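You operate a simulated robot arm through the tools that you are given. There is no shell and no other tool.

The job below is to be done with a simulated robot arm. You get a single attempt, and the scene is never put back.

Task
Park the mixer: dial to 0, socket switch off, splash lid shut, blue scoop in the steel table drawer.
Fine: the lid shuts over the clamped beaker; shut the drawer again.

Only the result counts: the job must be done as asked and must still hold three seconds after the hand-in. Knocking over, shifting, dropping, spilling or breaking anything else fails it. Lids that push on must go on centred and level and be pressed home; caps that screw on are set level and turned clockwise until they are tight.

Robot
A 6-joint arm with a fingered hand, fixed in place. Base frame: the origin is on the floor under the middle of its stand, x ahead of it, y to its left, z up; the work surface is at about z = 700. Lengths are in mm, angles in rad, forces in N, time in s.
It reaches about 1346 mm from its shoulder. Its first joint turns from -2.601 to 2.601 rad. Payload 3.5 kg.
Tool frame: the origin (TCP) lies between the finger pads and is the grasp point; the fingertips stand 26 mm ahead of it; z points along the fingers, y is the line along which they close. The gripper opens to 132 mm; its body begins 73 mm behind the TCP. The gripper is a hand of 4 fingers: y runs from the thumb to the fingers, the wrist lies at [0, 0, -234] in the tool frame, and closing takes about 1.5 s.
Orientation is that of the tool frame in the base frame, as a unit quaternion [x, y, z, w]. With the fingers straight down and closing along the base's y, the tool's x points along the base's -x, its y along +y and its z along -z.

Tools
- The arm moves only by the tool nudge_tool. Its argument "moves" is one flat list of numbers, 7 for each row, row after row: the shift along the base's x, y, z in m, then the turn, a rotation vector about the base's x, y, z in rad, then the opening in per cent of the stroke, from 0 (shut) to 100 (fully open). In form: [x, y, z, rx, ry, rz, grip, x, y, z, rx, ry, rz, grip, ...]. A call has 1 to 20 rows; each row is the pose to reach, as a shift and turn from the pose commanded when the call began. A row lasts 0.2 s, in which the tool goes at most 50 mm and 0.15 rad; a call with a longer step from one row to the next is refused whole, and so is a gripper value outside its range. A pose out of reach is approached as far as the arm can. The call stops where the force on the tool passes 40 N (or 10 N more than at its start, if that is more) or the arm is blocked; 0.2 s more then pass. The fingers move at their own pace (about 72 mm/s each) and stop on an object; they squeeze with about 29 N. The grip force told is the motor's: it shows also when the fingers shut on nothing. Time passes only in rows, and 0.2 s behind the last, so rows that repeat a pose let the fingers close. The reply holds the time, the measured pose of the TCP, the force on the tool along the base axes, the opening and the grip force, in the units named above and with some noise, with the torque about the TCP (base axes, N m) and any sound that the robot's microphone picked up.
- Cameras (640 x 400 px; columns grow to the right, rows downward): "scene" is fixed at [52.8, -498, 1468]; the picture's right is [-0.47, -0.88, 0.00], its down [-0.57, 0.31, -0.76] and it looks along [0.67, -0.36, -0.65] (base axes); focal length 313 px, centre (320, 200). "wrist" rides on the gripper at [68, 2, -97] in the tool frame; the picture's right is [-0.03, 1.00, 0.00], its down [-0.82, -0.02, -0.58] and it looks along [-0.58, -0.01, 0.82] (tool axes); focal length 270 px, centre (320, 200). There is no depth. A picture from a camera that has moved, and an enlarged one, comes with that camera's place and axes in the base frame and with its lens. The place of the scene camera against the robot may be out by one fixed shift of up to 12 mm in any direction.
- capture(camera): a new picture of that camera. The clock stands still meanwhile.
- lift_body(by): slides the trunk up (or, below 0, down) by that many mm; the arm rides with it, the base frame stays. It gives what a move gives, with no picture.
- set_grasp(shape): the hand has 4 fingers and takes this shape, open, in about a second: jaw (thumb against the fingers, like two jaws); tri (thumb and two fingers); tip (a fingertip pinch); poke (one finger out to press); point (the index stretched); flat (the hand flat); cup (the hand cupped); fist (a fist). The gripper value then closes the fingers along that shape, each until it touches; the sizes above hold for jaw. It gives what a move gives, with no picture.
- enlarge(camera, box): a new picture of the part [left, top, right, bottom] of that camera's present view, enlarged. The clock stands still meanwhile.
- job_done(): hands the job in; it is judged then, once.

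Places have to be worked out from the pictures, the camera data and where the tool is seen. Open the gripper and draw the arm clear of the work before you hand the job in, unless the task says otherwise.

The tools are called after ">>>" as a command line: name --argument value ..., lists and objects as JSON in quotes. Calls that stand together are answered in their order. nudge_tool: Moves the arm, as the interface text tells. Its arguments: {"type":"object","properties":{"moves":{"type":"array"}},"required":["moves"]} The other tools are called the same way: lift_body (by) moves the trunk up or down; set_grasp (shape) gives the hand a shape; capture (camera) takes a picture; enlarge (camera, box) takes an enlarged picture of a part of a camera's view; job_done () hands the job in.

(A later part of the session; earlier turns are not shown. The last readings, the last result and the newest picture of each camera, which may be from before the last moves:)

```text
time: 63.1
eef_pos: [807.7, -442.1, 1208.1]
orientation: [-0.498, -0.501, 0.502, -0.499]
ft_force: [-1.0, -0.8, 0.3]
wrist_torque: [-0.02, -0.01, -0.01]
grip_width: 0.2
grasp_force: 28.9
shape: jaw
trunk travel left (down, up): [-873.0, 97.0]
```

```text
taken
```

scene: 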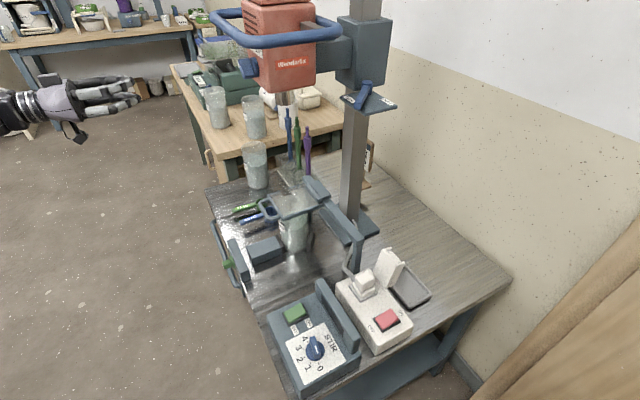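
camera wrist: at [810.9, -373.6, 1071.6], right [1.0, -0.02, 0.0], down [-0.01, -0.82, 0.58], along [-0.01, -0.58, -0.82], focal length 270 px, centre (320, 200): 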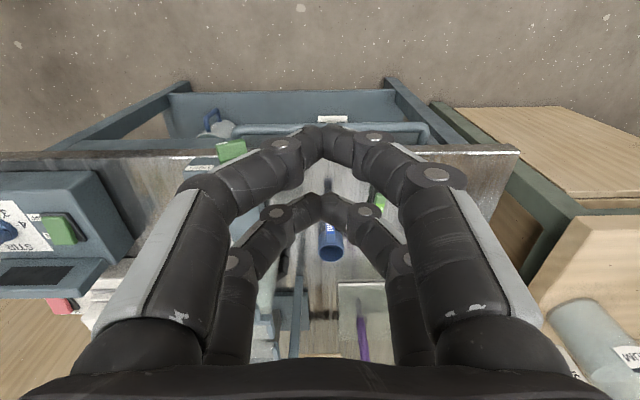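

Good, no limit reached. Now I roll the hand 90° about its own axis so the fingers close vertically around the horizontal bar.

>>> nudge_tool --moves '[0, 0, 0, 0, -0.1427, 0, 0, 0, 0, 0, 0, -0.2854, 0, 0, 0, 0, 0, 0, -0.428, 0, 0, 0, 0, 0, 0, -0.571, 0, 0, 0, 0, 0, 0, -0.7135, 0, 0, 0, 0, 0, 0, -0.856, 0, 0, 0, 0, 0, 0, -0.999, 0, 0, 0, 0, 0, 0, -1.142, 0, 0, 0, 0, 0, 0, -1.284, 0, 0, 0, 0, 0, 0, -1.427, 0, 0, 0, 0, 0, 0, -1.571, 0, 0]'

```text
time: 65.5
eef_pos: [808.2, -443.8, 1208.3]
orientation: [0.706, 0.002, 0.0, 0.708]
ft_force: [1.0, -0.7, 0.2]
wrist_torque: [0.0, 0.02, 0.01]
grip_width: 0.0
grasp_force: 28.5
shape: jaw
trunk travel left (down, up): [-873.0, 97.0]
```

Orientation is right (fingers close along z, pointing −y). I move to x≈826 and lower the trunk 420 mm, staying 90 mm in front of the bar, then look.

>>> nudge_tool --moves '[0.009, 0.005, 0, 0, 0, 0, 20, 0.018, 0.01, 0, 0, 0, 0, 35, 0.018, 0.01, 0, 0, 0, 0, 35]'

>>> lift_body --by -420

>>> capture --camera "wrist"

>>> capture --camera "scene"

```text
time: 66.3
eef_pos: [825.3, -433.4, 1208.5]
orientation: [0.707, 0.002, -0.001, 0.707]
ft_force: [-0.3, -0.5, 0.1]
wrist_torque: [0.02, 0.0, 0.01]
grip_width: 45.9
grasp_force: 0.0
shape: jaw
trunk travel left (down, up): [-873.0, 97.0]
```

```text
refused: -420 is not a number from -400 to 400
```

```text
taken
camera wrist: at [894.2, -336.2, 1210.2], right [-0.02, 0.0, 1.0], down [-0.82, 0.58, -0.02], along [-0.58, -0.82, -0.01], focal length 270 px, centre (320, 200)
```

wrist: 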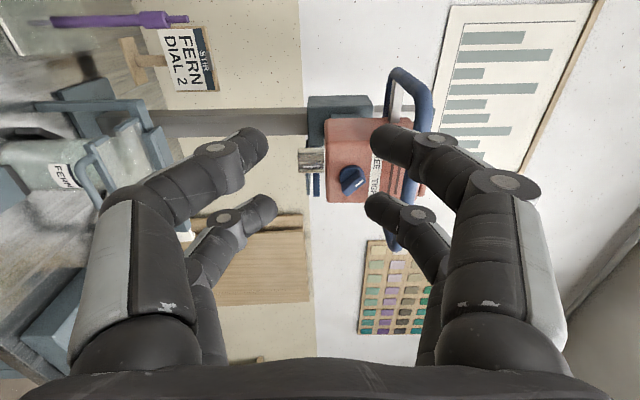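

```text
taken
```

scene: 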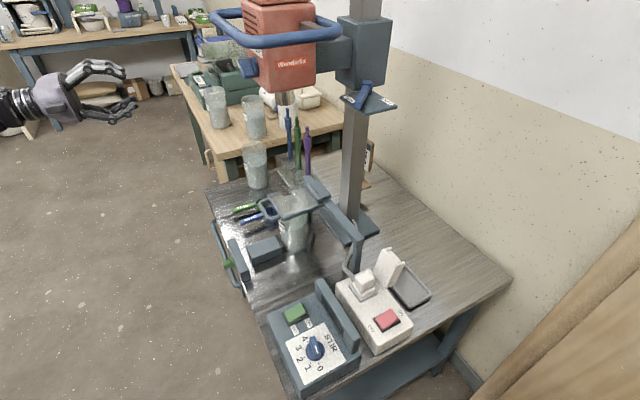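

The trunk accepts at most 400 mm at once; I lower 400 and look at the drawer front.

>>> lift_body --by -400

>>> capture --camera "wrist"

>>> capture --camera "scene"

```text
time: 70.2
eef_pos: [825.9, -433.0, 808.9]
orientation: [0.707, 0.003, -0.001, 0.707]
ft_force: [0.4, 0.2, 0.3]
wrist_torque: [0.05, -0.01, -0.01]
grip_width: 45.6
grasp_force: 0.1
shape: jaw
trunk travel left (down, up): [-473.0, 497.0]
```

```text
taken
camera wrist: at [894.2, -336.2, 810.2], right [-0.02, 0.0, 1.0], down [-0.82, 0.58, -0.02], along [-0.58, -0.82, -0.01], focal length 270 px, centre (320, 200)
```

wrist: 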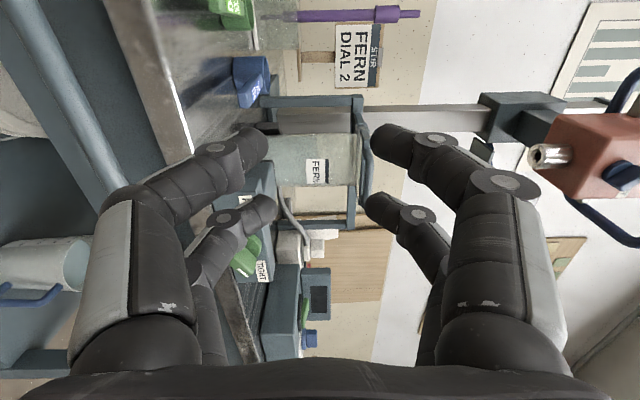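

```text
taken
```

scene: 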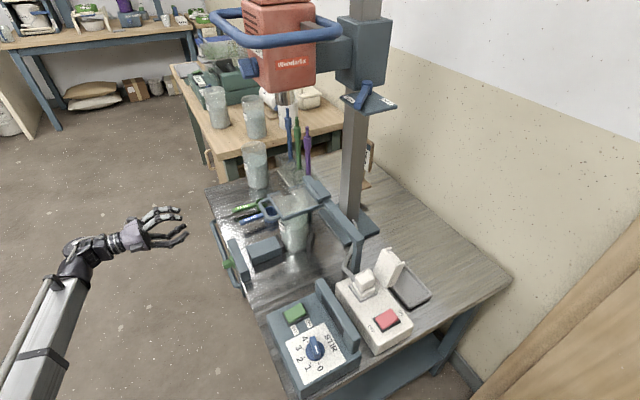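

I lower another 130 mm to bring the hand near the bar's height, still ~95 mm away from it.

>>> lift_body --by -130

>>> capture --camera "wrist"

>>> enlarge --camera "wrist" --box '[150, 0, 450, 240]'

```text
time: 71.7
eef_pos: [827.2, -432.0, 678.9]
orientation: [0.706, 0.002, -0.002, 0.708]
ft_force: [0.6, 0.1, -0.1]
wrist_torque: [0.0, 0.03, 0.03]
grip_width: 45.6
grasp_force: 0.1
shape: jaw
trunk travel left (down, up): [-343.0, 627.0]
```

```text
taken
camera wrist: at [894.2, -336.2, 680.2], right [-0.02, 0.0, 1.0], down [-0.82, 0.58, -0.02], along [-0.58, -0.82, -0.01], focal length 270 px, centre (320, 200)
```

wrist: 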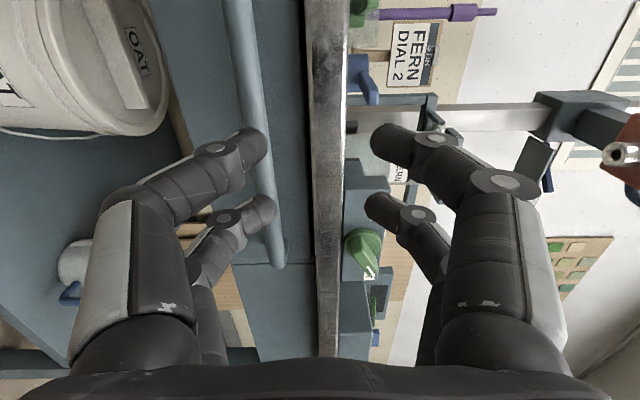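

```text
1.67 times, centred on (300, 120) of wrist
camera zoom: at [894.2, -336.2, 680.2], right [-0.02, 0.0, 1.0], down [-0.82, 0.58, -0.02], along [-0.58, -0.82, -0.01], focal length 450 px, centre (353, 333)
```

zoom: 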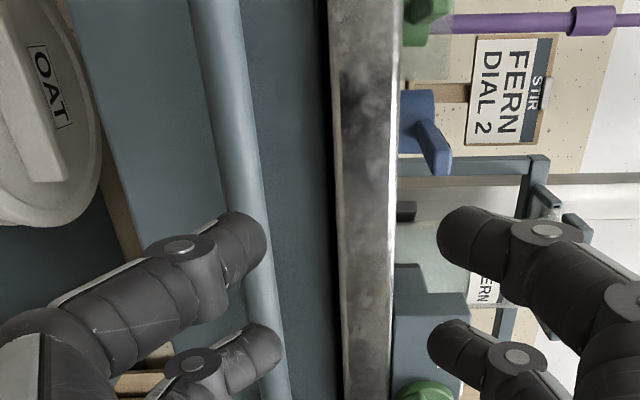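

Slab underside is z≈671 and the bar's centre is z≈631 with ~18 mm diameter. I lower to z≈629, narrow the opening to 28 % and approach the bar to y≈-529.

>>> lift_body --by -50

>>> nudge_tool --moves '[0, -0.02, 0, 0, 0, 0, 28, 0, -0.04, 0, 0, 0, 0, 28, 0, -0.055, 0, 0, 0, 0, 28, 0, -0.055, 0, 0, 0, 0, 28]'

>>> capture --camera "wrist"

>>> enlarge --camera "wrist" --box '[150, 0, 450, 240]'

```text
time: 72.7
eef_pos: [825.8, -433.6, 628.1]
orientation: [0.707, 0.003, -0.001, 0.707]
ft_force: [0.2, 0.3, -0.4]
wrist_torque: [0.02, 0.02, 0.01]
grip_width: 46.1
grasp_force: 0.0
shape: jaw
trunk travel left (down, up): [-293.0, 677.0]
```

```text
time: 73.7
eef_pos: [826.4, -487.1, 626.9]
orientation: [0.707, 0.002, -0.002, 0.707]
ft_force: [0.2, -0.3, -0.4]
wrist_torque: [0.0, 0.02, 0.03]
grip_width: 37.4
grasp_force: 0.0
shape: jaw
trunk travel left (down, up): [-293.0, 677.0]
```

```text
taken
camera wrist: at [894.2, -391.6, 629.9], right [-0.02, 0.0, 1.0], down [-0.82, 0.58, -0.02], along [-0.58, -0.82, -0.01], focal length 270 px, centre (320, 200)
```

wrist: 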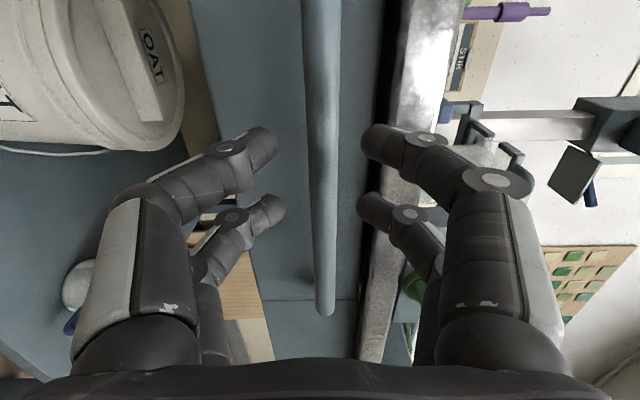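

```text
1.67 times, centred on (300, 120) of wrist
camera zoom: at [894.2, -391.6, 629.9], right [-0.02, 0.0, 1.0], down [-0.82, 0.58, -0.02], along [-0.58, -0.82, -0.01], focal length 450 px, centre (353, 333)
```

zoom: 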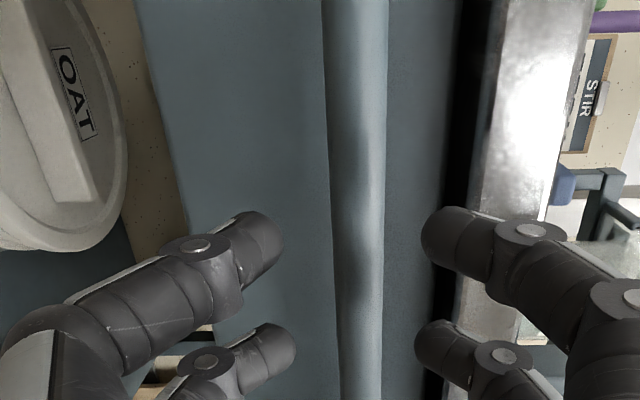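

The bar is centred between the fingers. I advance 37 mm so the tips pass just behind the bar without going under the slab, then close.

>>> nudge_tool --moves '[0, -0.012, 0, 0, 0, 0, 28, 0, -0.024, 0, 0, 0, 0, 28, 0, -0.033, 0, 0, 0, 0, 28, 0, -0.038, 0, 0, 0, 0, 28, 0, -0.038, 0, 0, 0, 0, 28]'

>>> enlarge --camera "wrist" --box '[150, 0, 450, 240]'

```text
time: 74.8
eef_pos: [825.3, -526.4, 629.0]
orientation: [0.706, 0.002, -0.001, 0.708]
ft_force: [0.3, -0.5, 0.0]
wrist_torque: [-0.02, 0.0, 0.0]
grip_width: 37.3
grasp_force: 0.1
shape: jaw
trunk travel left (down, up): [-293.0, 677.0]
```

```text
1.67 times, centred on (300, 120) of wrist
camera zoom: at [893.4, -429.2, 630.1], right [-0.02, 0.0, 1.0], down [-0.82, 0.58, -0.02], along [-0.58, -0.82, -0.01], focal length 450 px, centre (353, 333)
```

zoom: 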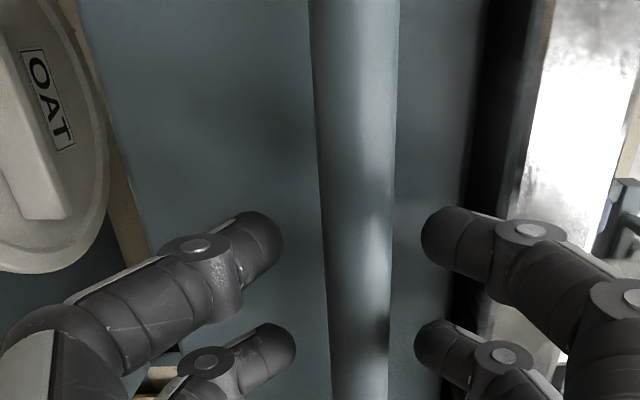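

No contact, fingers straddle the bar. I close the grip.

>>> nudge_tool --moves '[0, 0, 0, 0, 0, 0, 15, 0, 0, 0, 0, 0, 0, 5, 0, 0, 0, 0, 0, 0, 0, 0, 0, 0, 0, 0, 0, 0, 0, 0, 0, 0, 0, 0, 0, 0, 0, 0, 0, 0, 0, 0]'

>>> enlarge --camera "wrist" --box '[150, 0, 450, 240]'

```text
time: 76.2
eef_pos: [824.8, -528.4, 628.2]
orientation: [0.706, 0.003, -0.001, 0.708]
ft_force: [0.2, 0.7, 0.2]
wrist_torque: [-0.02, 0.0, 0.03]
grip_width: 3.1
grasp_force: 29.2
shape: jaw
trunk travel left (down, up): [-293.0, 677.0]
```

```text
1.67 times, centred on (300, 120) of wrist
camera zoom: at [893.4, -429.2, 630.1], right [-0.02, 0.0, 1.0], down [-0.82, 0.58, -0.02], along [-0.58, -0.82, -0.01], focal length 450 px, centre (353, 333)
```

zoom: 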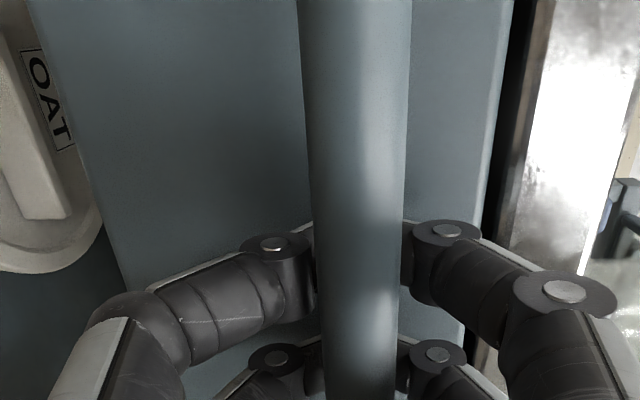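

The fingers have wrapped behind the bar (the drawer already shifted slightly). I pull the drawer out along +y in gentle steps.

>>> nudge_tool --moves '[0, 0.01, 0, 0, 0, 0, 0, 0, 0.022, 0, 0, 0, 0, 0, 0, 0.035, 0, 0, 0, 0, 0, 0, 0.05, 0, 0, 0, 0, 0, 0, 0.065, 0, 0, 0, 0, 0, 0, 0.08, 0, 0, 0, 0, 0, 0, 0.095, 0, 0, 0, 0, 0, 0, 0.11, 0, 0, 0, 0, 0]'

>>> capture --camera "wrist"

>>> capture --camera "scene"

```text
time: 78.0
eef_pos: [825.8, -414.9, 629.4]
orientation: [0.706, 0.002, -0.001, 0.708]
ft_force: [-0.6, -0.6, -0.1]
wrist_torque: [-0.02, -0.01, 0.0]
grip_width: 2.9
grasp_force: 29.2
shape: jaw
trunk travel left (down, up): [-293.0, 677.0]
```

```text
taken
camera wrist: at [894.1, -318.2, 630.1], right [-0.02, 0.0, 1.0], down [-0.82, 0.58, -0.02], along [-0.58, -0.82, -0.01], focal length 270 px, centre (320, 200)
```

wrist: 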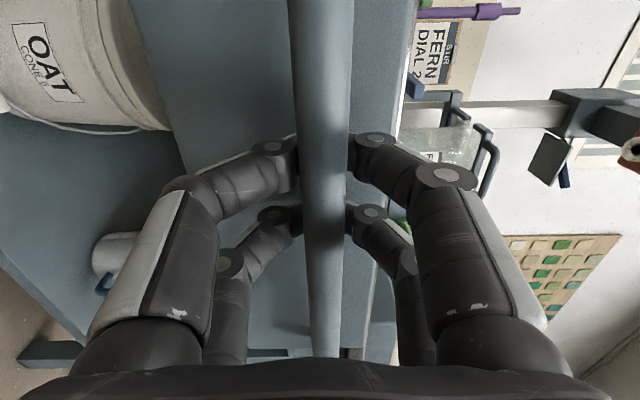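

```text
taken
```

scene: 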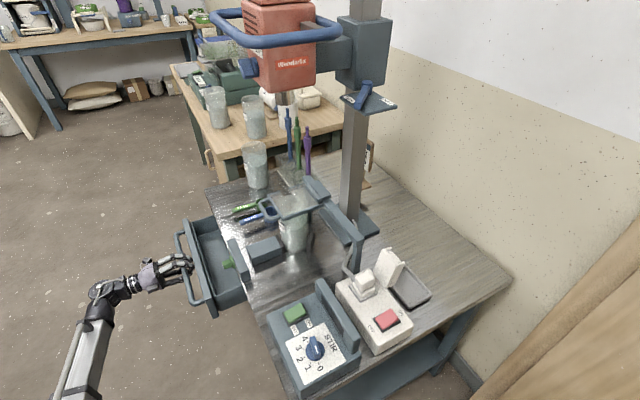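

The drawer is opening freely (about 115 mm). I pull another 90 mm.

>>> nudge_tool --moves '[0, 0.015, 0, 0, 0, 0, 0, 0, 0.03, 0, 0, 0, 0, 0, 0, 0.045, 0, 0, 0, 0, 0, 0, 0.06, 0, 0, 0, 0, 0, 0, 0.075, 0, 0, 0, 0, 0, 0, 0.09, 0, 0, 0, 0, 0]'

>>> capture --camera "scene"

>>> enlarge --camera "scene" --box '[130, 170, 330, 330]'

```text
time: 79.5
eef_pos: [824.2, -325.3, 628.2]
orientation: [0.706, 0.003, -0.001, 0.709]
ft_force: [0.0, -0.1, -0.3]
wrist_torque: [-0.01, 0.0, 0.03]
grip_width: 3.0
grasp_force: 28.5
shape: jaw
trunk travel left (down, up): [-293.0, 677.0]
```

```text
taken
```

scene: 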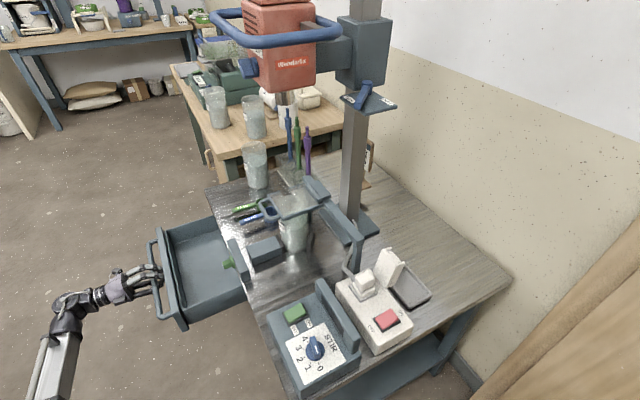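

```text
2.50 times, centred on (230, 250) of scene
camera zoom: at [52.8, -498.0, 1468.0], right [-0.47, -0.88, 0.0], down [-0.57, 0.31, -0.76], along [0.67, -0.36, -0.65], focal length 782 px, centre (545, 75)
```

zoom: 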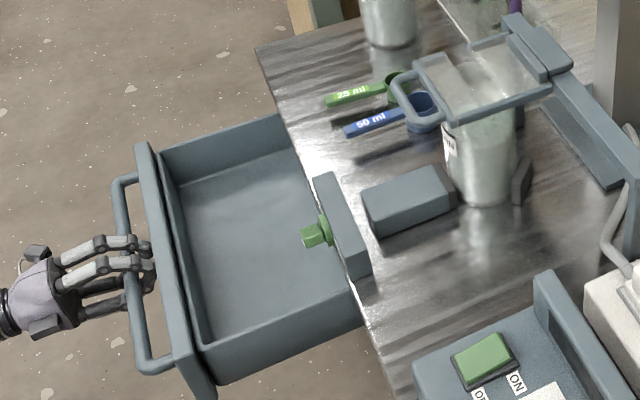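

The drawer is open by ~205 mm and empty. I open the fingers and back straight off from the bar.

>>> nudge_tool --moves '[0, 0, 0, 0, 0, 0, 15, 0, 0, 0, 0, 0, 0, 30, 0, 0, 0, 0, 0, 0, 42, 0, 0, 0, 0, 0, 0, 42, 0, 0, 0, 0, 0, 0, 42]'

>>> enlarge --camera "wrist" --box '[150, 0, 450, 240]'

```text
time: 80.7
eef_pos: [826.9, -326.2, 630.1]
orientation: [0.706, 0.001, -0.001, 0.708]
ft_force: [-0.1, 1.0, 0.7]
wrist_torque: [0.01, 0.03, 0.01]
grip_width: 54.9
grasp_force: 0.1
shape: jaw
trunk travel left (down, up): [-293.0, 677.0]
```

```text
1.67 times, centred on (300, 120) of wrist
camera zoom: at [893.8, -228.5, 630.2], right [-0.02, 0.0, 1.0], down [-0.82, 0.58, -0.02], along [-0.58, -0.82, -0.01], focal length 450 px, centre (353, 333)
```

zoom: 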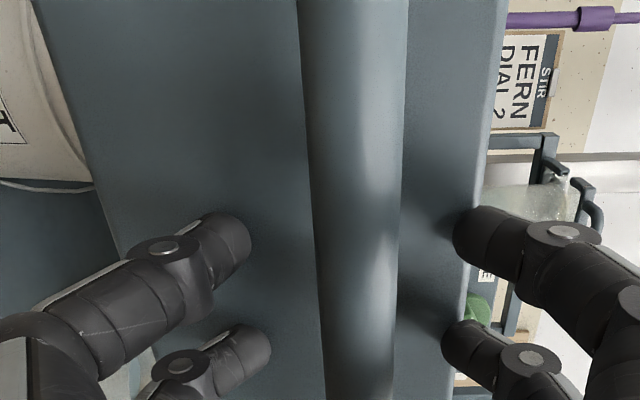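

The bar is free. I retreat 90 mm in +y and raise the trunk 400 mm.

>>> nudge_tool --moves '[0, 0.015, 0, 0, 0, 0, 42, 0, 0.035, 0, 0, 0, 0, 42, 0, 0.06, 0, 0, 0, 0, 42, 0, 0.09, 0, 0, 0, 0, 42]'

>>> lift_body --by 400

>>> enlarge --camera "scene" --box '[130, 170, 330, 330]'

```text
time: 81.7
eef_pos: [824.8, -236.3, 627.9]
orientation: [0.706, 0.002, -0.001, 0.708]
ft_force: [-0.3, 0.8, -0.5]
wrist_torque: [-0.01, 0.0, -0.01]
grip_width: 55.2
grasp_force: 0.0
shape: jaw
trunk travel left (down, up): [-293.0, 677.0]
```

```text
time: 85.5
eef_pos: [825.6, -236.5, 1029.7]
orientation: [0.706, 0.002, -0.001, 0.708]
ft_force: [-0.3, -0.3, 0.6]
wrist_torque: [-0.03, 0.01, 0.01]
grip_width: 55.1
grasp_force: 0.0
shape: jaw
trunk travel left (down, up): [-693.0, 277.0]
```

```text
2.50 times, centred on (230, 250) of scene
camera zoom: at [52.8, -498.0, 1468.0], right [-0.47, -0.88, 0.0], down [-0.57, 0.31, -0.76], along [0.67, -0.36, -0.65], focal length 782 px, centre (545, 75)
```

zoom: 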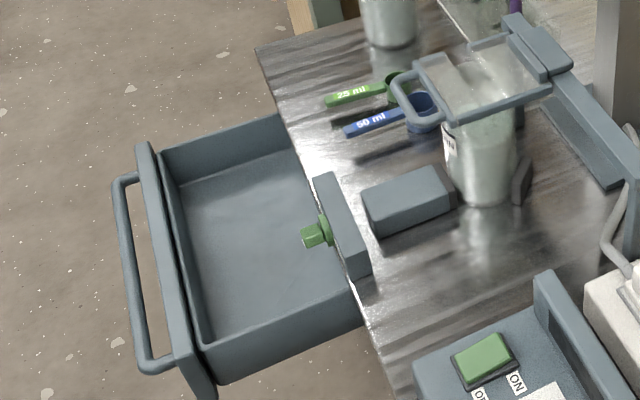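

Drawer stays open and clear. I swing the hand back to pointing down over the drawer area (y≈-450).

>>> nudge_tool --moves '[0, -0.02, -0.0333, 0.1427, 0, 0, 42, 0, -0.04, -0.0659, 0.2854, 0, 0, 42, 0, -0.06, -0.0971, 0.428, 0, 0, 42, 0, -0.08, -0.1265, 0.571, 0, 0, 42, 0, -0.1, -0.1532, 0.7135, 0, 0, 42, 0, -0.12, -0.1767, 0.856, 0, 0, 42, 0, -0.14, -0.1968, 0.999, 0, 0, 42, 0, -0.16, -0.2129, 1.142, 0, 0, 42, 0, -0.18, -0.2245, 1.284, 0, 0, 42, 0, -0.2, -0.2316, 1.427, 0, 0, 42, 0, -0.214, -0.234, 1.571, 0, 0, 42]'

>>> lift_body --by 80

```text
time: 87.9
eef_pos: [827.4, -449.5, 795.0]
orientation: [1.0, 0.002, 0.0, 0.001]
ft_force: [0.0, -0.2, -0.9]
wrist_torque: [0.0, -0.02, -0.02]
grip_width: 55.0
grasp_force: 0.1
shape: jaw
trunk travel left (down, up): [-693.0, 277.0]
```

```text
time: 89.0
eef_pos: [826.9, -450.7, 874.0]
orientation: [1.0, 0.002, 0.001, 0.002]
ft_force: [0.4, 0.2, -0.4]
wrist_torque: [0.03, -0.01, -0.02]
grip_width: 55.0
grasp_force: 0.1
shape: jaw
trunk travel left (down, up): [-773.0, 197.0]
```

Now I rotate to −90° (fingers closing along x) while moving toward the scoop's handle at about (822,-640), then look.

>>> nudge_tool --moves '[0, -0.01, 0, 0, 0, 0.1427, 42, 0, -0.02, 0, 0, 0, 0.2854, 42, 0, -0.035, 0, 0, 0, 0.428, 42, 0, -0.05, 0, 0, 0, 0.571, 42, 0, -0.065, 0, 0, 0, 0.7135, 42, 0, -0.08, 0, 0, 0, 0.856, 42, 0, -0.095, 0, 0, 0, 0.999, 42, 0, -0.11, 0, 0, 0, 1.142, 42, 0, -0.125, 0, 0, 0, 1.284, 42, 0, -0.14, 0, 0, 0, 1.427, 42, 0, -0.15, 0, 0, 0, 1.571, 42]'

>>> capture --camera "wrist"

>>> enlarge --camera "wrist" --box '[200, 20, 440, 210]'

>>> capture --camera "scene"

```text
time: 91.5
eef_pos: [826.9, -601.3, 874.5]
orientation: [0.704, 0.71, 0.002, 0.001]
ft_force: [0.0, -0.6, 0.2]
wrist_torque: [0.0, 0.04, 0.01]
grip_width: 54.9
grasp_force: 0.1
shape: jaw
trunk travel left (down, up): [-773.0, 197.0]
```

```text
taken
camera wrist: at [827.3, -532.6, 971.8], right [1.0, -0.02, 0.0], down [-0.02, -0.82, 0.58], along [-0.01, -0.58, -0.82], focal length 270 px, centre (320, 200)
```

wrist: 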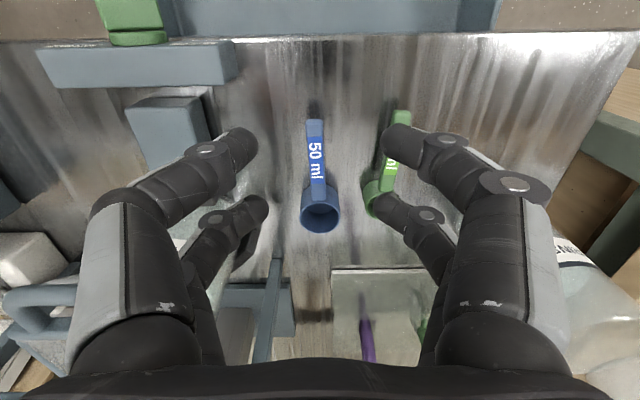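

```text
2.11 times, centred on (320, 115) of wrist
camera zoom: at [827.3, -532.6, 971.8], right [1.0, -0.02, 0.0], down [-0.02, -0.82, 0.58], along [-0.01, -0.58, -0.82], focal length 569 px, centre (320, 379)
```

zoom: 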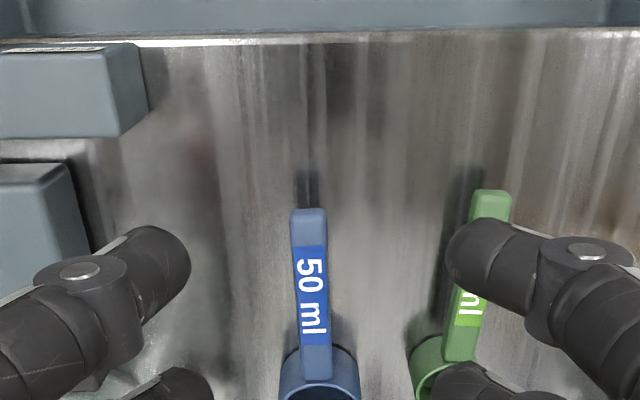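

```text
taken
```

scene: 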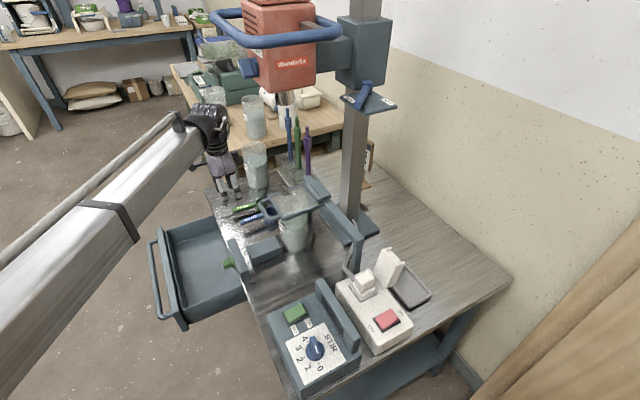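

Blue handle: centreline x≈822, y −612…−691, top z≈740, ~15 mm wide. I move over its middle (822,-650) with 36 % opening, then lower 100 mm and verify.

>>> nudge_tool --moves '[-0.0012, -0.02, 0, 0, 0, 0, 36, -0.0024, -0.04, 0, 0, 0, 0, 36, -0.0036, -0.0494, 0, 0, 0, 0, 36, -0.0036, -0.0494, 0, 0, 0, 0, 36]'

>>> lift_body --by -95

>>> capture --camera "wrist"

>>> enlarge --camera "wrist" --box '[220, 60, 420, 220]'

```text
time: 92.5
eef_pos: [823.2, -650.7, 874.0]
orientation: [0.706, 0.709, 0.002, 0.001]
ft_force: [-0.2, -0.1, 0.6]
wrist_torque: [0.0, -0.01, -0.02]
grip_width: 47.9
grasp_force: 0.1
shape: jaw
trunk travel left (down, up): [-773.0, 197.0]
```

```text
time: 93.7
eef_pos: [822.5, -648.7, 779.6]
orientation: [0.705, 0.709, 0.002, 0.0]
ft_force: [-0.1, -0.2, -0.4]
wrist_torque: [0.02, 0.02, 0.0]
grip_width: 48.1
grasp_force: 0.1
shape: jaw
trunk travel left (down, up): [-678.0, 292.0]
```

```text
taken
camera wrist: at [824.1, -581.9, 876.9], right [1.0, -0.02, 0.0], down [-0.02, -0.82, 0.58], along [-0.01, -0.58, -0.82], focal length 270 px, centre (320, 200)
```

wrist: 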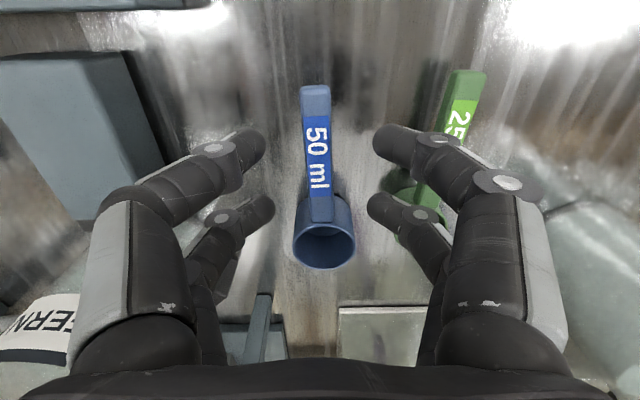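

```text
2.50 times, centred on (320, 140) of wrist
camera zoom: at [824.1, -581.9, 876.9], right [1.0, -0.02, 0.0], down [-0.02, -0.82, 0.58], along [-0.01, -0.58, -0.82], focal length 676 px, centre (320, 350)
```

zoom: 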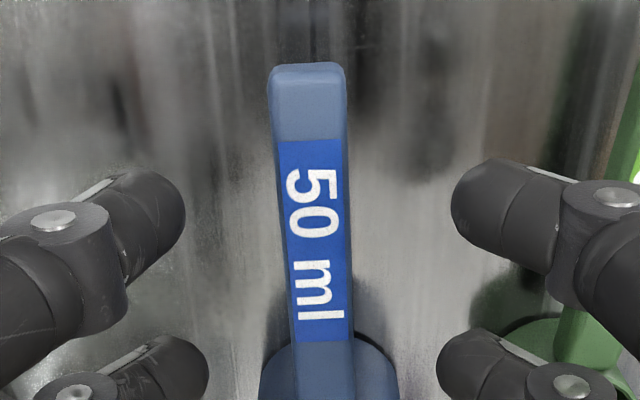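

Aligned (handle centreline within 1 mm). I lower 41 mm to z≈738 and close on the handle.

>>> lift_body --by -41

>>> enlarge --camera "wrist" --box '[200, 70, 440, 270]'

```text
time: 94.6
eef_pos: [823.0, -649.3, 737.9]
orientation: [0.705, 0.709, 0.002, 0.0]
ft_force: [-0.1, -0.2, 0.1]
wrist_torque: [0.0, -0.01, 0.01]
grip_width: 48.0
grasp_force: 0.1
shape: jaw
trunk travel left (down, up): [-637.0, 333.0]
```

```text
2.00 times, centred on (320, 170) of wrist
camera zoom: at [824.1, -581.9, 835.8], right [1.0, -0.02, 0.0], down [-0.02, -0.82, 0.58], along [-0.01, -0.58, -0.82], focal length 541 px, centre (320, 260)
```

zoom: 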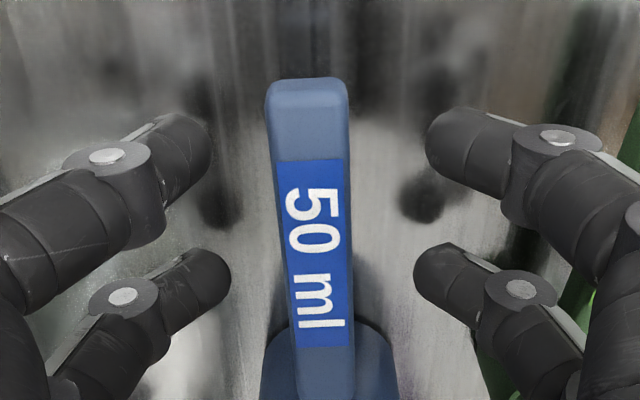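

The fingers bracket the handle. I close the grip.

>>> nudge_tool --moves '[0, 0, 0, 0, 0, 0, 22, 0, 0, 0, 0, 0, 0, 10, 0, 0, 0, 0, 0, 0, 0, 0, 0, 0, 0, 0, 0, 0, 0, 0, 0, 0, 0, 0, 0, 0, 0, 0, 0, 0, 0, 0]'

>>> enlarge --camera "wrist" --box '[200, 70, 440, 270]'

```text
time: 96.0
eef_pos: [823.6, -649.5, 738.6]
orientation: [0.705, 0.709, 0.002, 0.001]
ft_force: [-0.6, -0.2, -0.2]
wrist_torque: [0.03, 0.01, -0.03]
grip_width: 0.1
grasp_force: 29.5
shape: jaw
trunk travel left (down, up): [-637.0, 333.0]
```

```text
2.00 times, centred on (320, 170) of wrist
camera zoom: at [824.2, -581.9, 835.8], right [1.0, -0.02, 0.0], down [-0.02, -0.82, 0.58], along [-0.01, -0.58, -0.82], focal length 541 px, centre (320, 260)
```

zoom: 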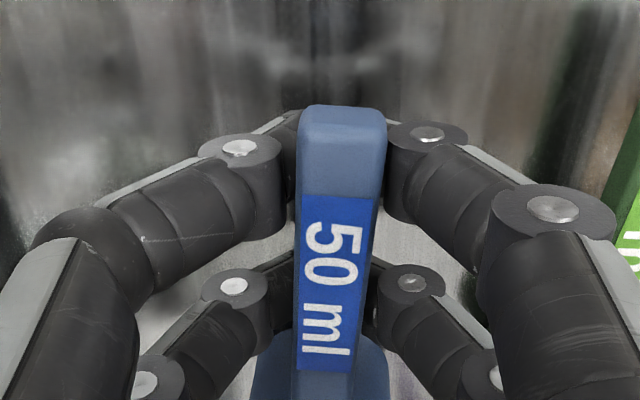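

The fingertips have closed underneath the handle, cradling it, but the grip is far from the cup's weight. I reopen gently and regrip about 18 mm nearer to the cup.

>>> nudge_tool --moves '[0, 0, 0, 0, 0, 0, 8, 0, 0, 0, 0, 0, 0, 16, 0, 0, 0, 0, 0, 0, 24, 0, 0, 0, 0, 0, 0, 32, 0, 0, 0, 0, 0, 0, 36, 0, 0, 0, 0, 0, 0, 36]'

>>> capture --camera "wrist"

>>> enlarge --camera "wrist" --box '[200, 70, 440, 270]'

```text
time: 97.4
eef_pos: [822.7, -650.2, 738.3]
orientation: [0.705, 0.709, 0.002, 0.001]
ft_force: [-0.1, 0.4, 0.2]
wrist_torque: [0.01, -0.02, 0.0]
grip_width: 47.3
grasp_force: 0.1
shape: jaw
trunk travel left (down, up): [-637.0, 333.0]
```

```text
taken
camera wrist: at [824.1, -581.9, 835.8], right [1.0, -0.02, 0.0], down [-0.02, -0.82, 0.58], along [-0.01, -0.58, -0.82], focal length 270 px, centre (320, 200)
```

wrist: 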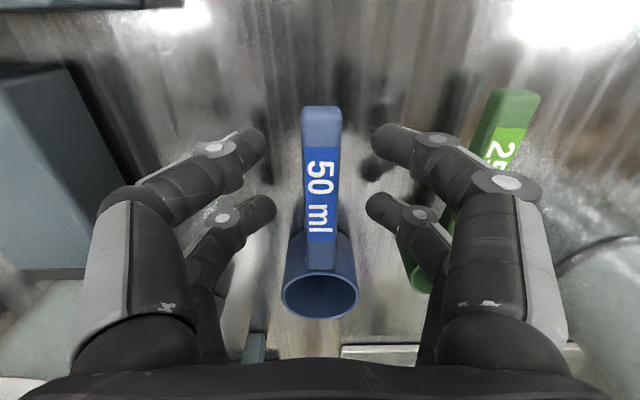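

```text
2.00 times, centred on (320, 170) of wrist
camera zoom: at [824.1, -581.9, 835.8], right [1.0, -0.02, 0.0], down [-0.02, -0.82, 0.58], along [-0.01, -0.58, -0.82], focal length 541 px, centre (320, 260)
```

zoom: 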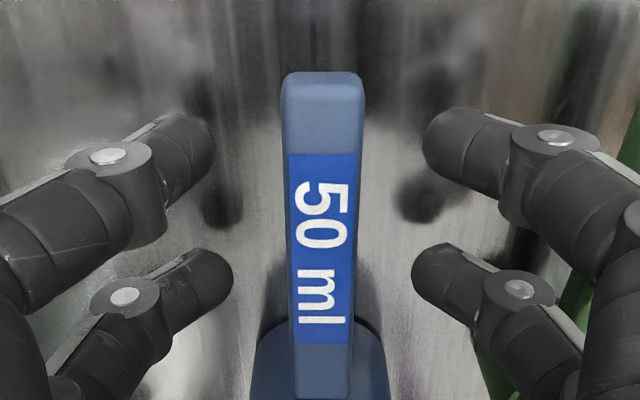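

The scoop settled back undisturbed. I shift 16 mm toward the cup, raise 8 mm so the pads meet the handle's sides, and close again.

>>> nudge_tool --moves '[0.0005, -0.008, 0, 0, 0, 0, 36, 0.0005, -0.016, 0, 0, 0, 0, 36, 0.0005, -0.016, 0, 0, 0, 0, 36]'

>>> lift_body --by 8

>>> enlarge --camera "wrist" --box '[200, 70, 440, 270]'

```text
time: 98.2
eef_pos: [822.8, -664.7, 739.0]
orientation: [0.705, 0.709, 0.002, 0.001]
ft_force: [0.2, 0.0, 0.4]
wrist_torque: [-0.03, 0.0, 0.02]
grip_width: 47.1
grasp_force: 0.0
shape: jaw
trunk travel left (down, up): [-637.0, 333.0]
```

```text
time: 98.8
eef_pos: [822.8, -664.5, 746.6]
orientation: [0.705, 0.709, 0.002, 0.0]
ft_force: [-0.1, 0.9, -0.3]
wrist_torque: [0.02, 0.02, 0.02]
grip_width: 47.2
grasp_force: 0.0
shape: jaw
trunk travel left (down, up): [-645.0, 325.0]
```

```text
2.00 times, centred on (320, 170) of wrist
camera zoom: at [824.8, -597.4, 843.8], right [1.0, -0.02, 0.0], down [-0.02, -0.82, 0.58], along [-0.01, -0.58, -0.82], focal length 541 px, centre (320, 260)
```

zoom: 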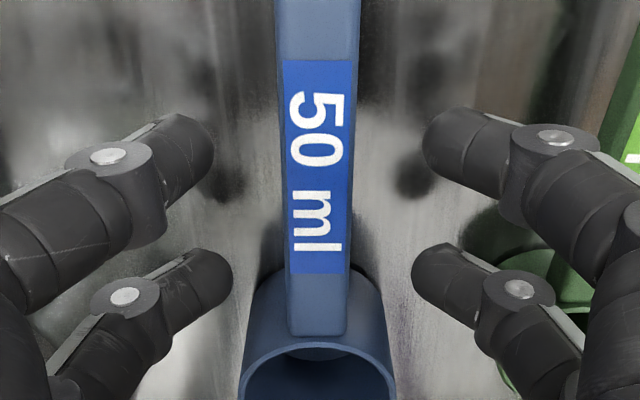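

Position is good and clear of the green scoop. I close the grip on the handle.

>>> nudge_tool --moves '[0, 0, 0, 0, 0, 0, 22, 0, 0, 0, 0, 0, 0, 10, 0, 0, 0, 0, 0, 0, 0, 0, 0, 0, 0, 0, 0, 0, 0, 0, 0, 0, 0, 0, 0, 0, 0, 0, 0, 0, 0, 0]'

>>> enlarge --camera "wrist" --box '[200, 70, 440, 270]'

```text
time: 100.2
eef_pos: [823.3, -664.1, 746.7]
orientation: [0.705, 0.709, 0.002, 0.001]
ft_force: [-0.8, -0.7, 0.7]
wrist_torque: [0.04, 0.0, -0.03]
grip_width: 10.0
grasp_force: 29.1
shape: jaw
trunk travel left (down, up): [-645.0, 325.0]
```

```text
2.00 times, centred on (320, 170) of wrist
camera zoom: at [824.8, -597.4, 843.7], right [1.0, -0.02, 0.0], down [-0.02, -0.82, 0.58], along [-0.01, -0.58, -0.82], focal length 541 px, centre (320, 260)
```

zoom: 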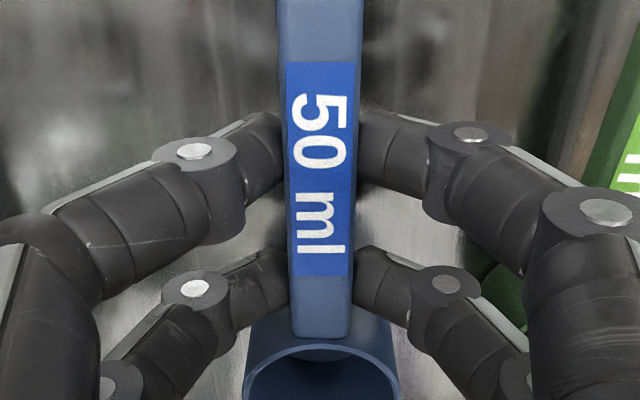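

A proper pinch this time (10 mm, 29 N). I lift 25 mm and check the hold.

>>> lift_body --by 25

>>> capture --camera "wrist"

>>> enlarge --camera "scene" --box '[180, 100, 330, 240]'

```text
time: 100.9
eef_pos: [824.0, -664.3, 772.1]
orientation: [0.705, 0.709, 0.003, 0.001]
ft_force: [-0.5, 1.0, -0.5]
wrist_torque: [0.05, 0.01, 0.04]
grip_width: 10.1
grasp_force: 29.0
shape: jaw
trunk travel left (down, up): [-670.0, 300.0]
```

```text
taken
camera wrist: at [824.9, -597.4, 868.7], right [1.0, -0.02, 0.0], down [-0.02, -0.82, 0.58], along [-0.01, -0.58, -0.82], focal length 270 px, centre (320, 200)
```

wrist: 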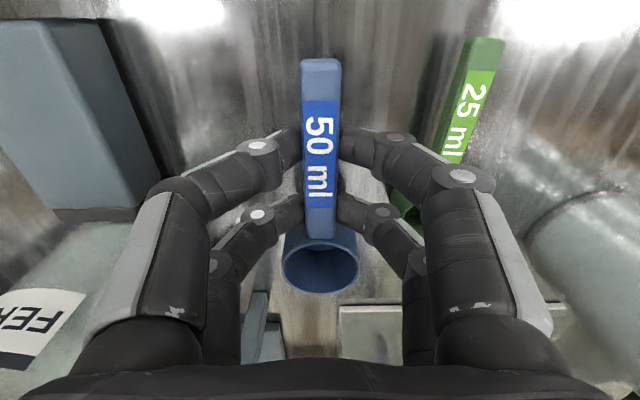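

```text
2.86 times, centred on (255, 170) of scene
camera zoom: at [52.8, -498.0, 1468.0], right [-0.47, -0.88, 0.0], down [-0.57, 0.31, -0.76], along [0.67, -0.36, -0.65], focal length 894 px, centre (506, 286)
```

zoom: 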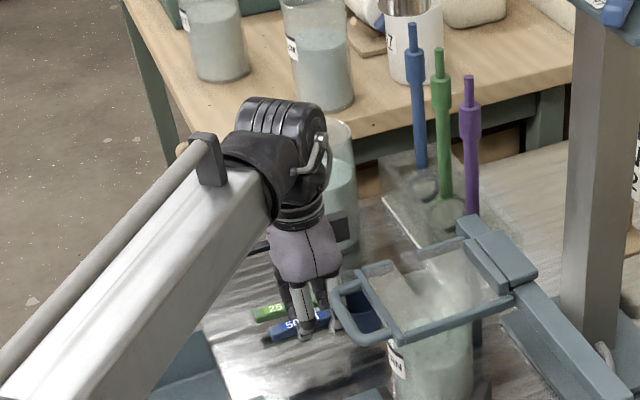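

The scoop is held level. I raise 40 mm more and carry it in +y over the open drawer to (824,-445).

>>> lift_body --by 40

>>> nudge_tool --moves '[0, 0.008, 0, 0, 0, 0, 0, 0, 0.022, 0, 0, 0, 0, 0, 0, 0.04, 0, 0, 0, 0, 0, 0, 0.06, 0, 0, 0, 0, 0, 0, 0.08, 0, 0, 0, 0, 0, 0, 0.1, 0, 0, 0, 0, 0, 0, 0.12, 0, 0, 0, 0, 0, 0, 0.14, 0, 0, 0, 0, 0, 0, 0.16, 0, 0, 0, 0, 0, 0, 0.18, 0, 0, 0, 0, 0, 0, 0.2, 0, 0, 0, 0, 0, 0, 0.212, 0, 0, 0, 0, 0, 0, 0.22, 0, 0, 0, 0, 0]'

>>> capture --camera "wrist"

>>> capture --camera "scene"

```text
time: 101.7
eef_pos: [824.0, -664.7, 810.6]
orientation: [0.706, 0.709, 0.002, 0.0]
ft_force: [0.4, -0.4, -1.2]
wrist_torque: [0.05, 0.0, -0.03]
grip_width: 9.8
grasp_force: 28.8
shape: jaw
trunk travel left (down, up): [-710.0, 260.0]
```

```text
time: 104.5
eef_pos: [823.1, -444.7, 811.4]
orientation: [0.705, 0.709, 0.002, 0.0]
ft_force: [-0.6, 0.7, -0.5]
wrist_torque: [0.05, -0.03, 0.03]
grip_width: 10.2
grasp_force: 28.6
shape: jaw
trunk travel left (down, up): [-710.0, 260.0]
```

```text
taken
camera wrist: at [824.3, -376.7, 908.7], right [1.0, -0.02, 0.0], down [-0.02, -0.82, 0.58], along [-0.01, -0.58, -0.82], focal length 270 px, centre (320, 200)
```

wrist: 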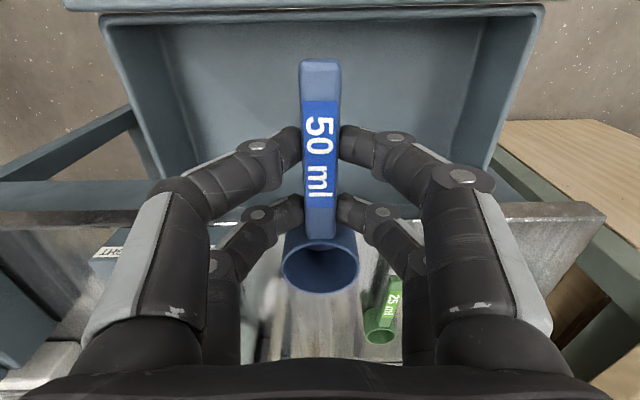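

```text
taken
```

scene: 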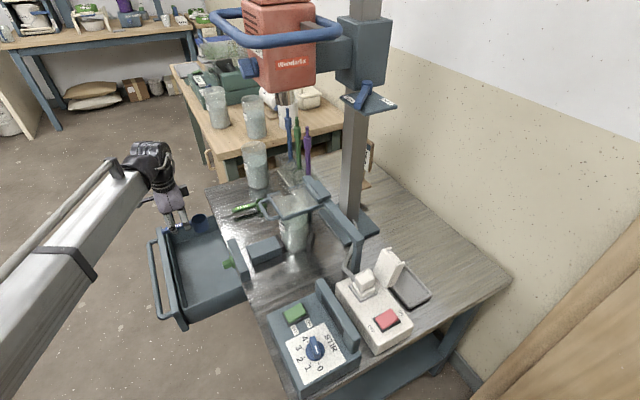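

The scoop hangs over the drawer with margins to the front panel (inner face y≈-378) and the slab edge (y≈-551). The drawer floor is about z≈589, so I lower 150 mm first.

>>> lift_body --by -150

>>> capture --camera "wrist"

>>> enlarge --camera "scene" --box '[120, 160, 300, 330]'

```text
time: 106.2
eef_pos: [823.6, -444.7, 661.4]
orientation: [0.705, 0.709, 0.003, 0.001]
ft_force: [0.0, 0.4, -0.9]
wrist_torque: [0.06, -0.01, 0.03]
grip_width: 10.0
grasp_force: 28.8
shape: jaw
trunk travel left (down, up): [-560.0, 410.0]
```

```text
taken
camera wrist: at [824.2, -377.0, 758.8], right [1.0, -0.02, 0.0], down [-0.02, -0.82, 0.58], along [-0.01, -0.58, -0.82], focal length 270 px, centre (320, 200)
```

wrist: 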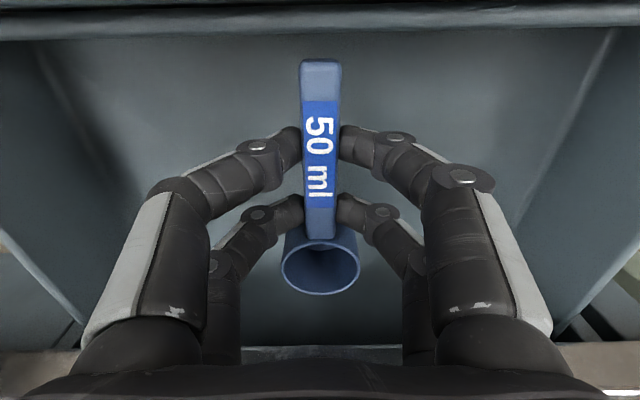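

```text
2.35 times, centred on (210, 245) of scene
camera zoom: at [52.8, -498.0, 1468.0], right [-0.47, -0.88, 0.0], down [-0.57, 0.31, -0.76], along [0.67, -0.36, -0.65], focal length 736 px, centre (579, 94)
```

zoom: 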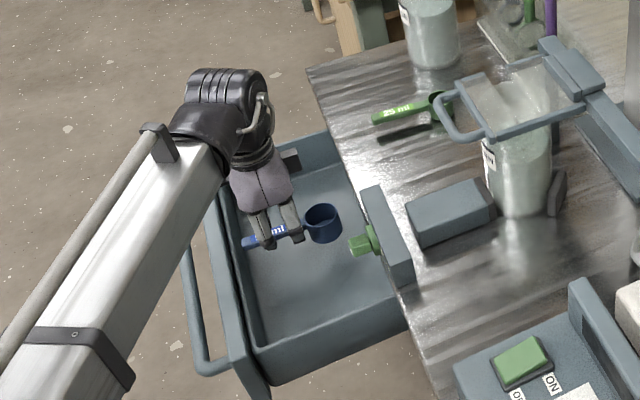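

The scoop is within the drawer box. I lower in small steps until it touches the floor.

>>> lift_body --by -15

>>> lift_body --by -5

>>> lift_body --by -4

```text
time: 106.9
eef_pos: [822.7, -445.8, 647.0]
orientation: [0.705, 0.709, 0.002, 0.001]
ft_force: [0.1, 0.4, -0.3]
wrist_torque: [0.05, -0.03, 0.02]
grip_width: 10.2
grasp_force: 28.7
shape: jaw
trunk travel left (down, up): [-545.0, 425.0]
```

```text
time: 107.4
eef_pos: [823.1, -445.5, 641.2]
orientation: [0.705, 0.709, 0.002, 0.001]
ft_force: [-0.7, 0.3, -0.6]
wrist_torque: [0.06, 0.03, 0.03]
grip_width: 10.1
grasp_force: 29.4
shape: jaw
trunk travel left (down, up): [-540.0, 430.0]
```

```text
time: 107.9
eef_pos: [823.5, -445.2, 637.5]
orientation: [0.706, 0.708, 0.001, 0.0]
ft_force: [-0.6, -0.4, 0.4]
wrist_torque: [0.03, 0.0, -0.02]
grip_width: 10.0
grasp_force: 28.6
shape: jaw
trunk travel left (down, up): [-536.0, 434.0]
```

Not yet clearly touching; I lower a few more millimetres.

>>> lift_body --by -2

>>> lift_body --by -2

>>> enlarge --camera "wrist" --box '[200, 70, 440, 300]'

```text
time: 108.5
eef_pos: [822.5, -446.3, 635.2]
orientation: [0.705, 0.709, 0.002, 0.0]
ft_force: [0.1, 0.3, -0.9]
wrist_torque: [0.04, 0.02, -0.01]
grip_width: 10.0
grasp_force: 28.9
shape: jaw
trunk travel left (down, up): [-534.0, 436.0]
```

```text
time: 109.0
eef_pos: [822.8, -444.6, 634.0]
orientation: [0.706, 0.709, 0.002, 0.0]
ft_force: [0.1, 0.0, -1.0]
wrist_torque: [0.04, 0.01, 0.01]
grip_width: 10.1
grasp_force: 28.6
shape: jaw
trunk travel left (down, up): [-532.0, 438.0]
```

```text
1.74 times, centred on (320, 185) of wrist
camera zoom: at [824.2, -377.1, 730.7], right [1.0, -0.02, 0.0], down [-0.02, -0.82, 0.58], along [-0.01, -0.58, -0.82], focal length 470 px, centre (320, 226)
```

zoom: 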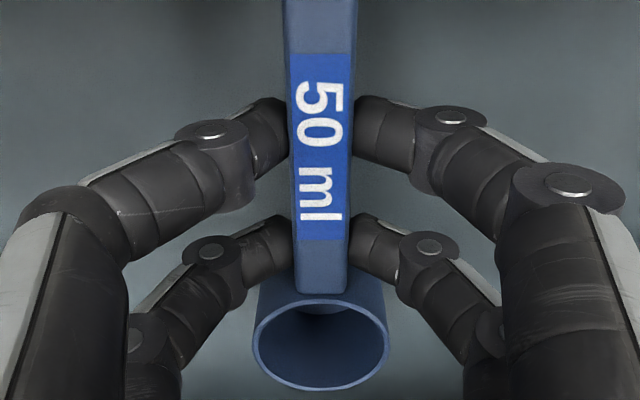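

Still no contact force; I continue down in 3 mm steps.

>>> lift_body --by -3

>>> lift_body --by -3

>>> lift_body --by -3

```text
time: 109.5
eef_pos: [823.2, -445.6, 630.4]
orientation: [0.705, 0.709, 0.002, 0.001]
ft_force: [0.7, -0.2, -0.2]
wrist_torque: [0.05, 0.0, 0.02]
grip_width: 9.9
grasp_force: 28.9
shape: jaw
trunk travel left (down, up): [-529.0, 441.0]
```

```text
time: 110.0
eef_pos: [823.5, -445.1, 626.8]
orientation: [0.706, 0.708, 0.002, 0.001]
ft_force: [1.2, 0.6, -1.2]
wrist_torque: [0.02, -0.03, 0.01]
grip_width: 10.2
grasp_force: 28.4
shape: jaw
trunk travel left (down, up): [-526.0, 444.0]
```

```text
time: 110.5
eef_pos: [823.0, -444.5, 623.8]
orientation: [0.705, 0.709, 0.003, 0.0]
ft_force: [-0.1, -0.4, -0.7]
wrist_torque: [0.04, 0.01, 0.01]
grip_width: 10.2
grasp_force: 29.1
shape: jaw
trunk travel left (down, up): [-523.0, 447.0]
```

Still free; continuing down carefully.

>>> lift_body --by -3

>>> lift_body --by -3

>>> lift_body --by -3

>>> capture --camera "wrist"

>>> enlarge --camera "scene" --box '[120, 160, 300, 330]'

```text
time: 111.1
eef_pos: [823.7, -445.2, 622.2]
orientation: [0.706, 0.709, 0.001, 0.001]
ft_force: [0.0, 0.4, -1.0]
wrist_torque: [0.0, 0.0, -0.04]
grip_width: 10.2
grasp_force: 28.8
shape: jaw
trunk travel left (down, up): [-520.0, 450.0]
```

```text
time: 111.6
eef_pos: [822.8, -445.6, 617.6]
orientation: [0.706, 0.709, 0.001, 0.0]
ft_force: [0.4, -0.1, 0.1]
wrist_torque: [0.0, -0.01, 0.03]
grip_width: 10.0
grasp_force: 29.5
shape: jaw
trunk travel left (down, up): [-517.0, 453.0]
```

```text
time: 112.1
eef_pos: [822.1, -444.2, 616.3]
orientation: [0.706, 0.708, 0.002, 0.0]
ft_force: [0.5, -0.1, 10.5]
wrist_torque: [-0.34, -0.05, 0.02]
grip_width: 10.3
grasp_force: 28.9
shape: jaw
trunk travel left (down, up): [-514.0, 456.0]
```

```text
taken
camera wrist: at [823.8, -376.8, 713.7], right [1.0, -0.02, 0.0], down [-0.02, -0.82, 0.58], along [-0.01, -0.58, -0.82], focal length 270 px, centre (320, 200)
```

wrist: 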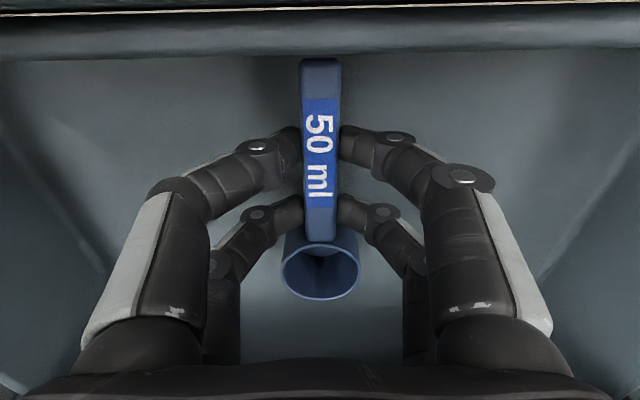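

```text
2.35 times, centred on (210, 245) of scene
camera zoom: at [52.8, -498.0, 1468.0], right [-0.47, -0.88, 0.0], down [-0.57, 0.31, -0.76], along [0.67, -0.36, -0.65], focal length 736 px, centre (579, 94)
```

zoom: 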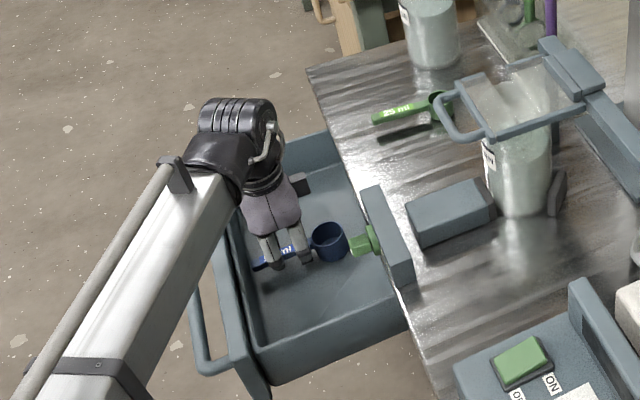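

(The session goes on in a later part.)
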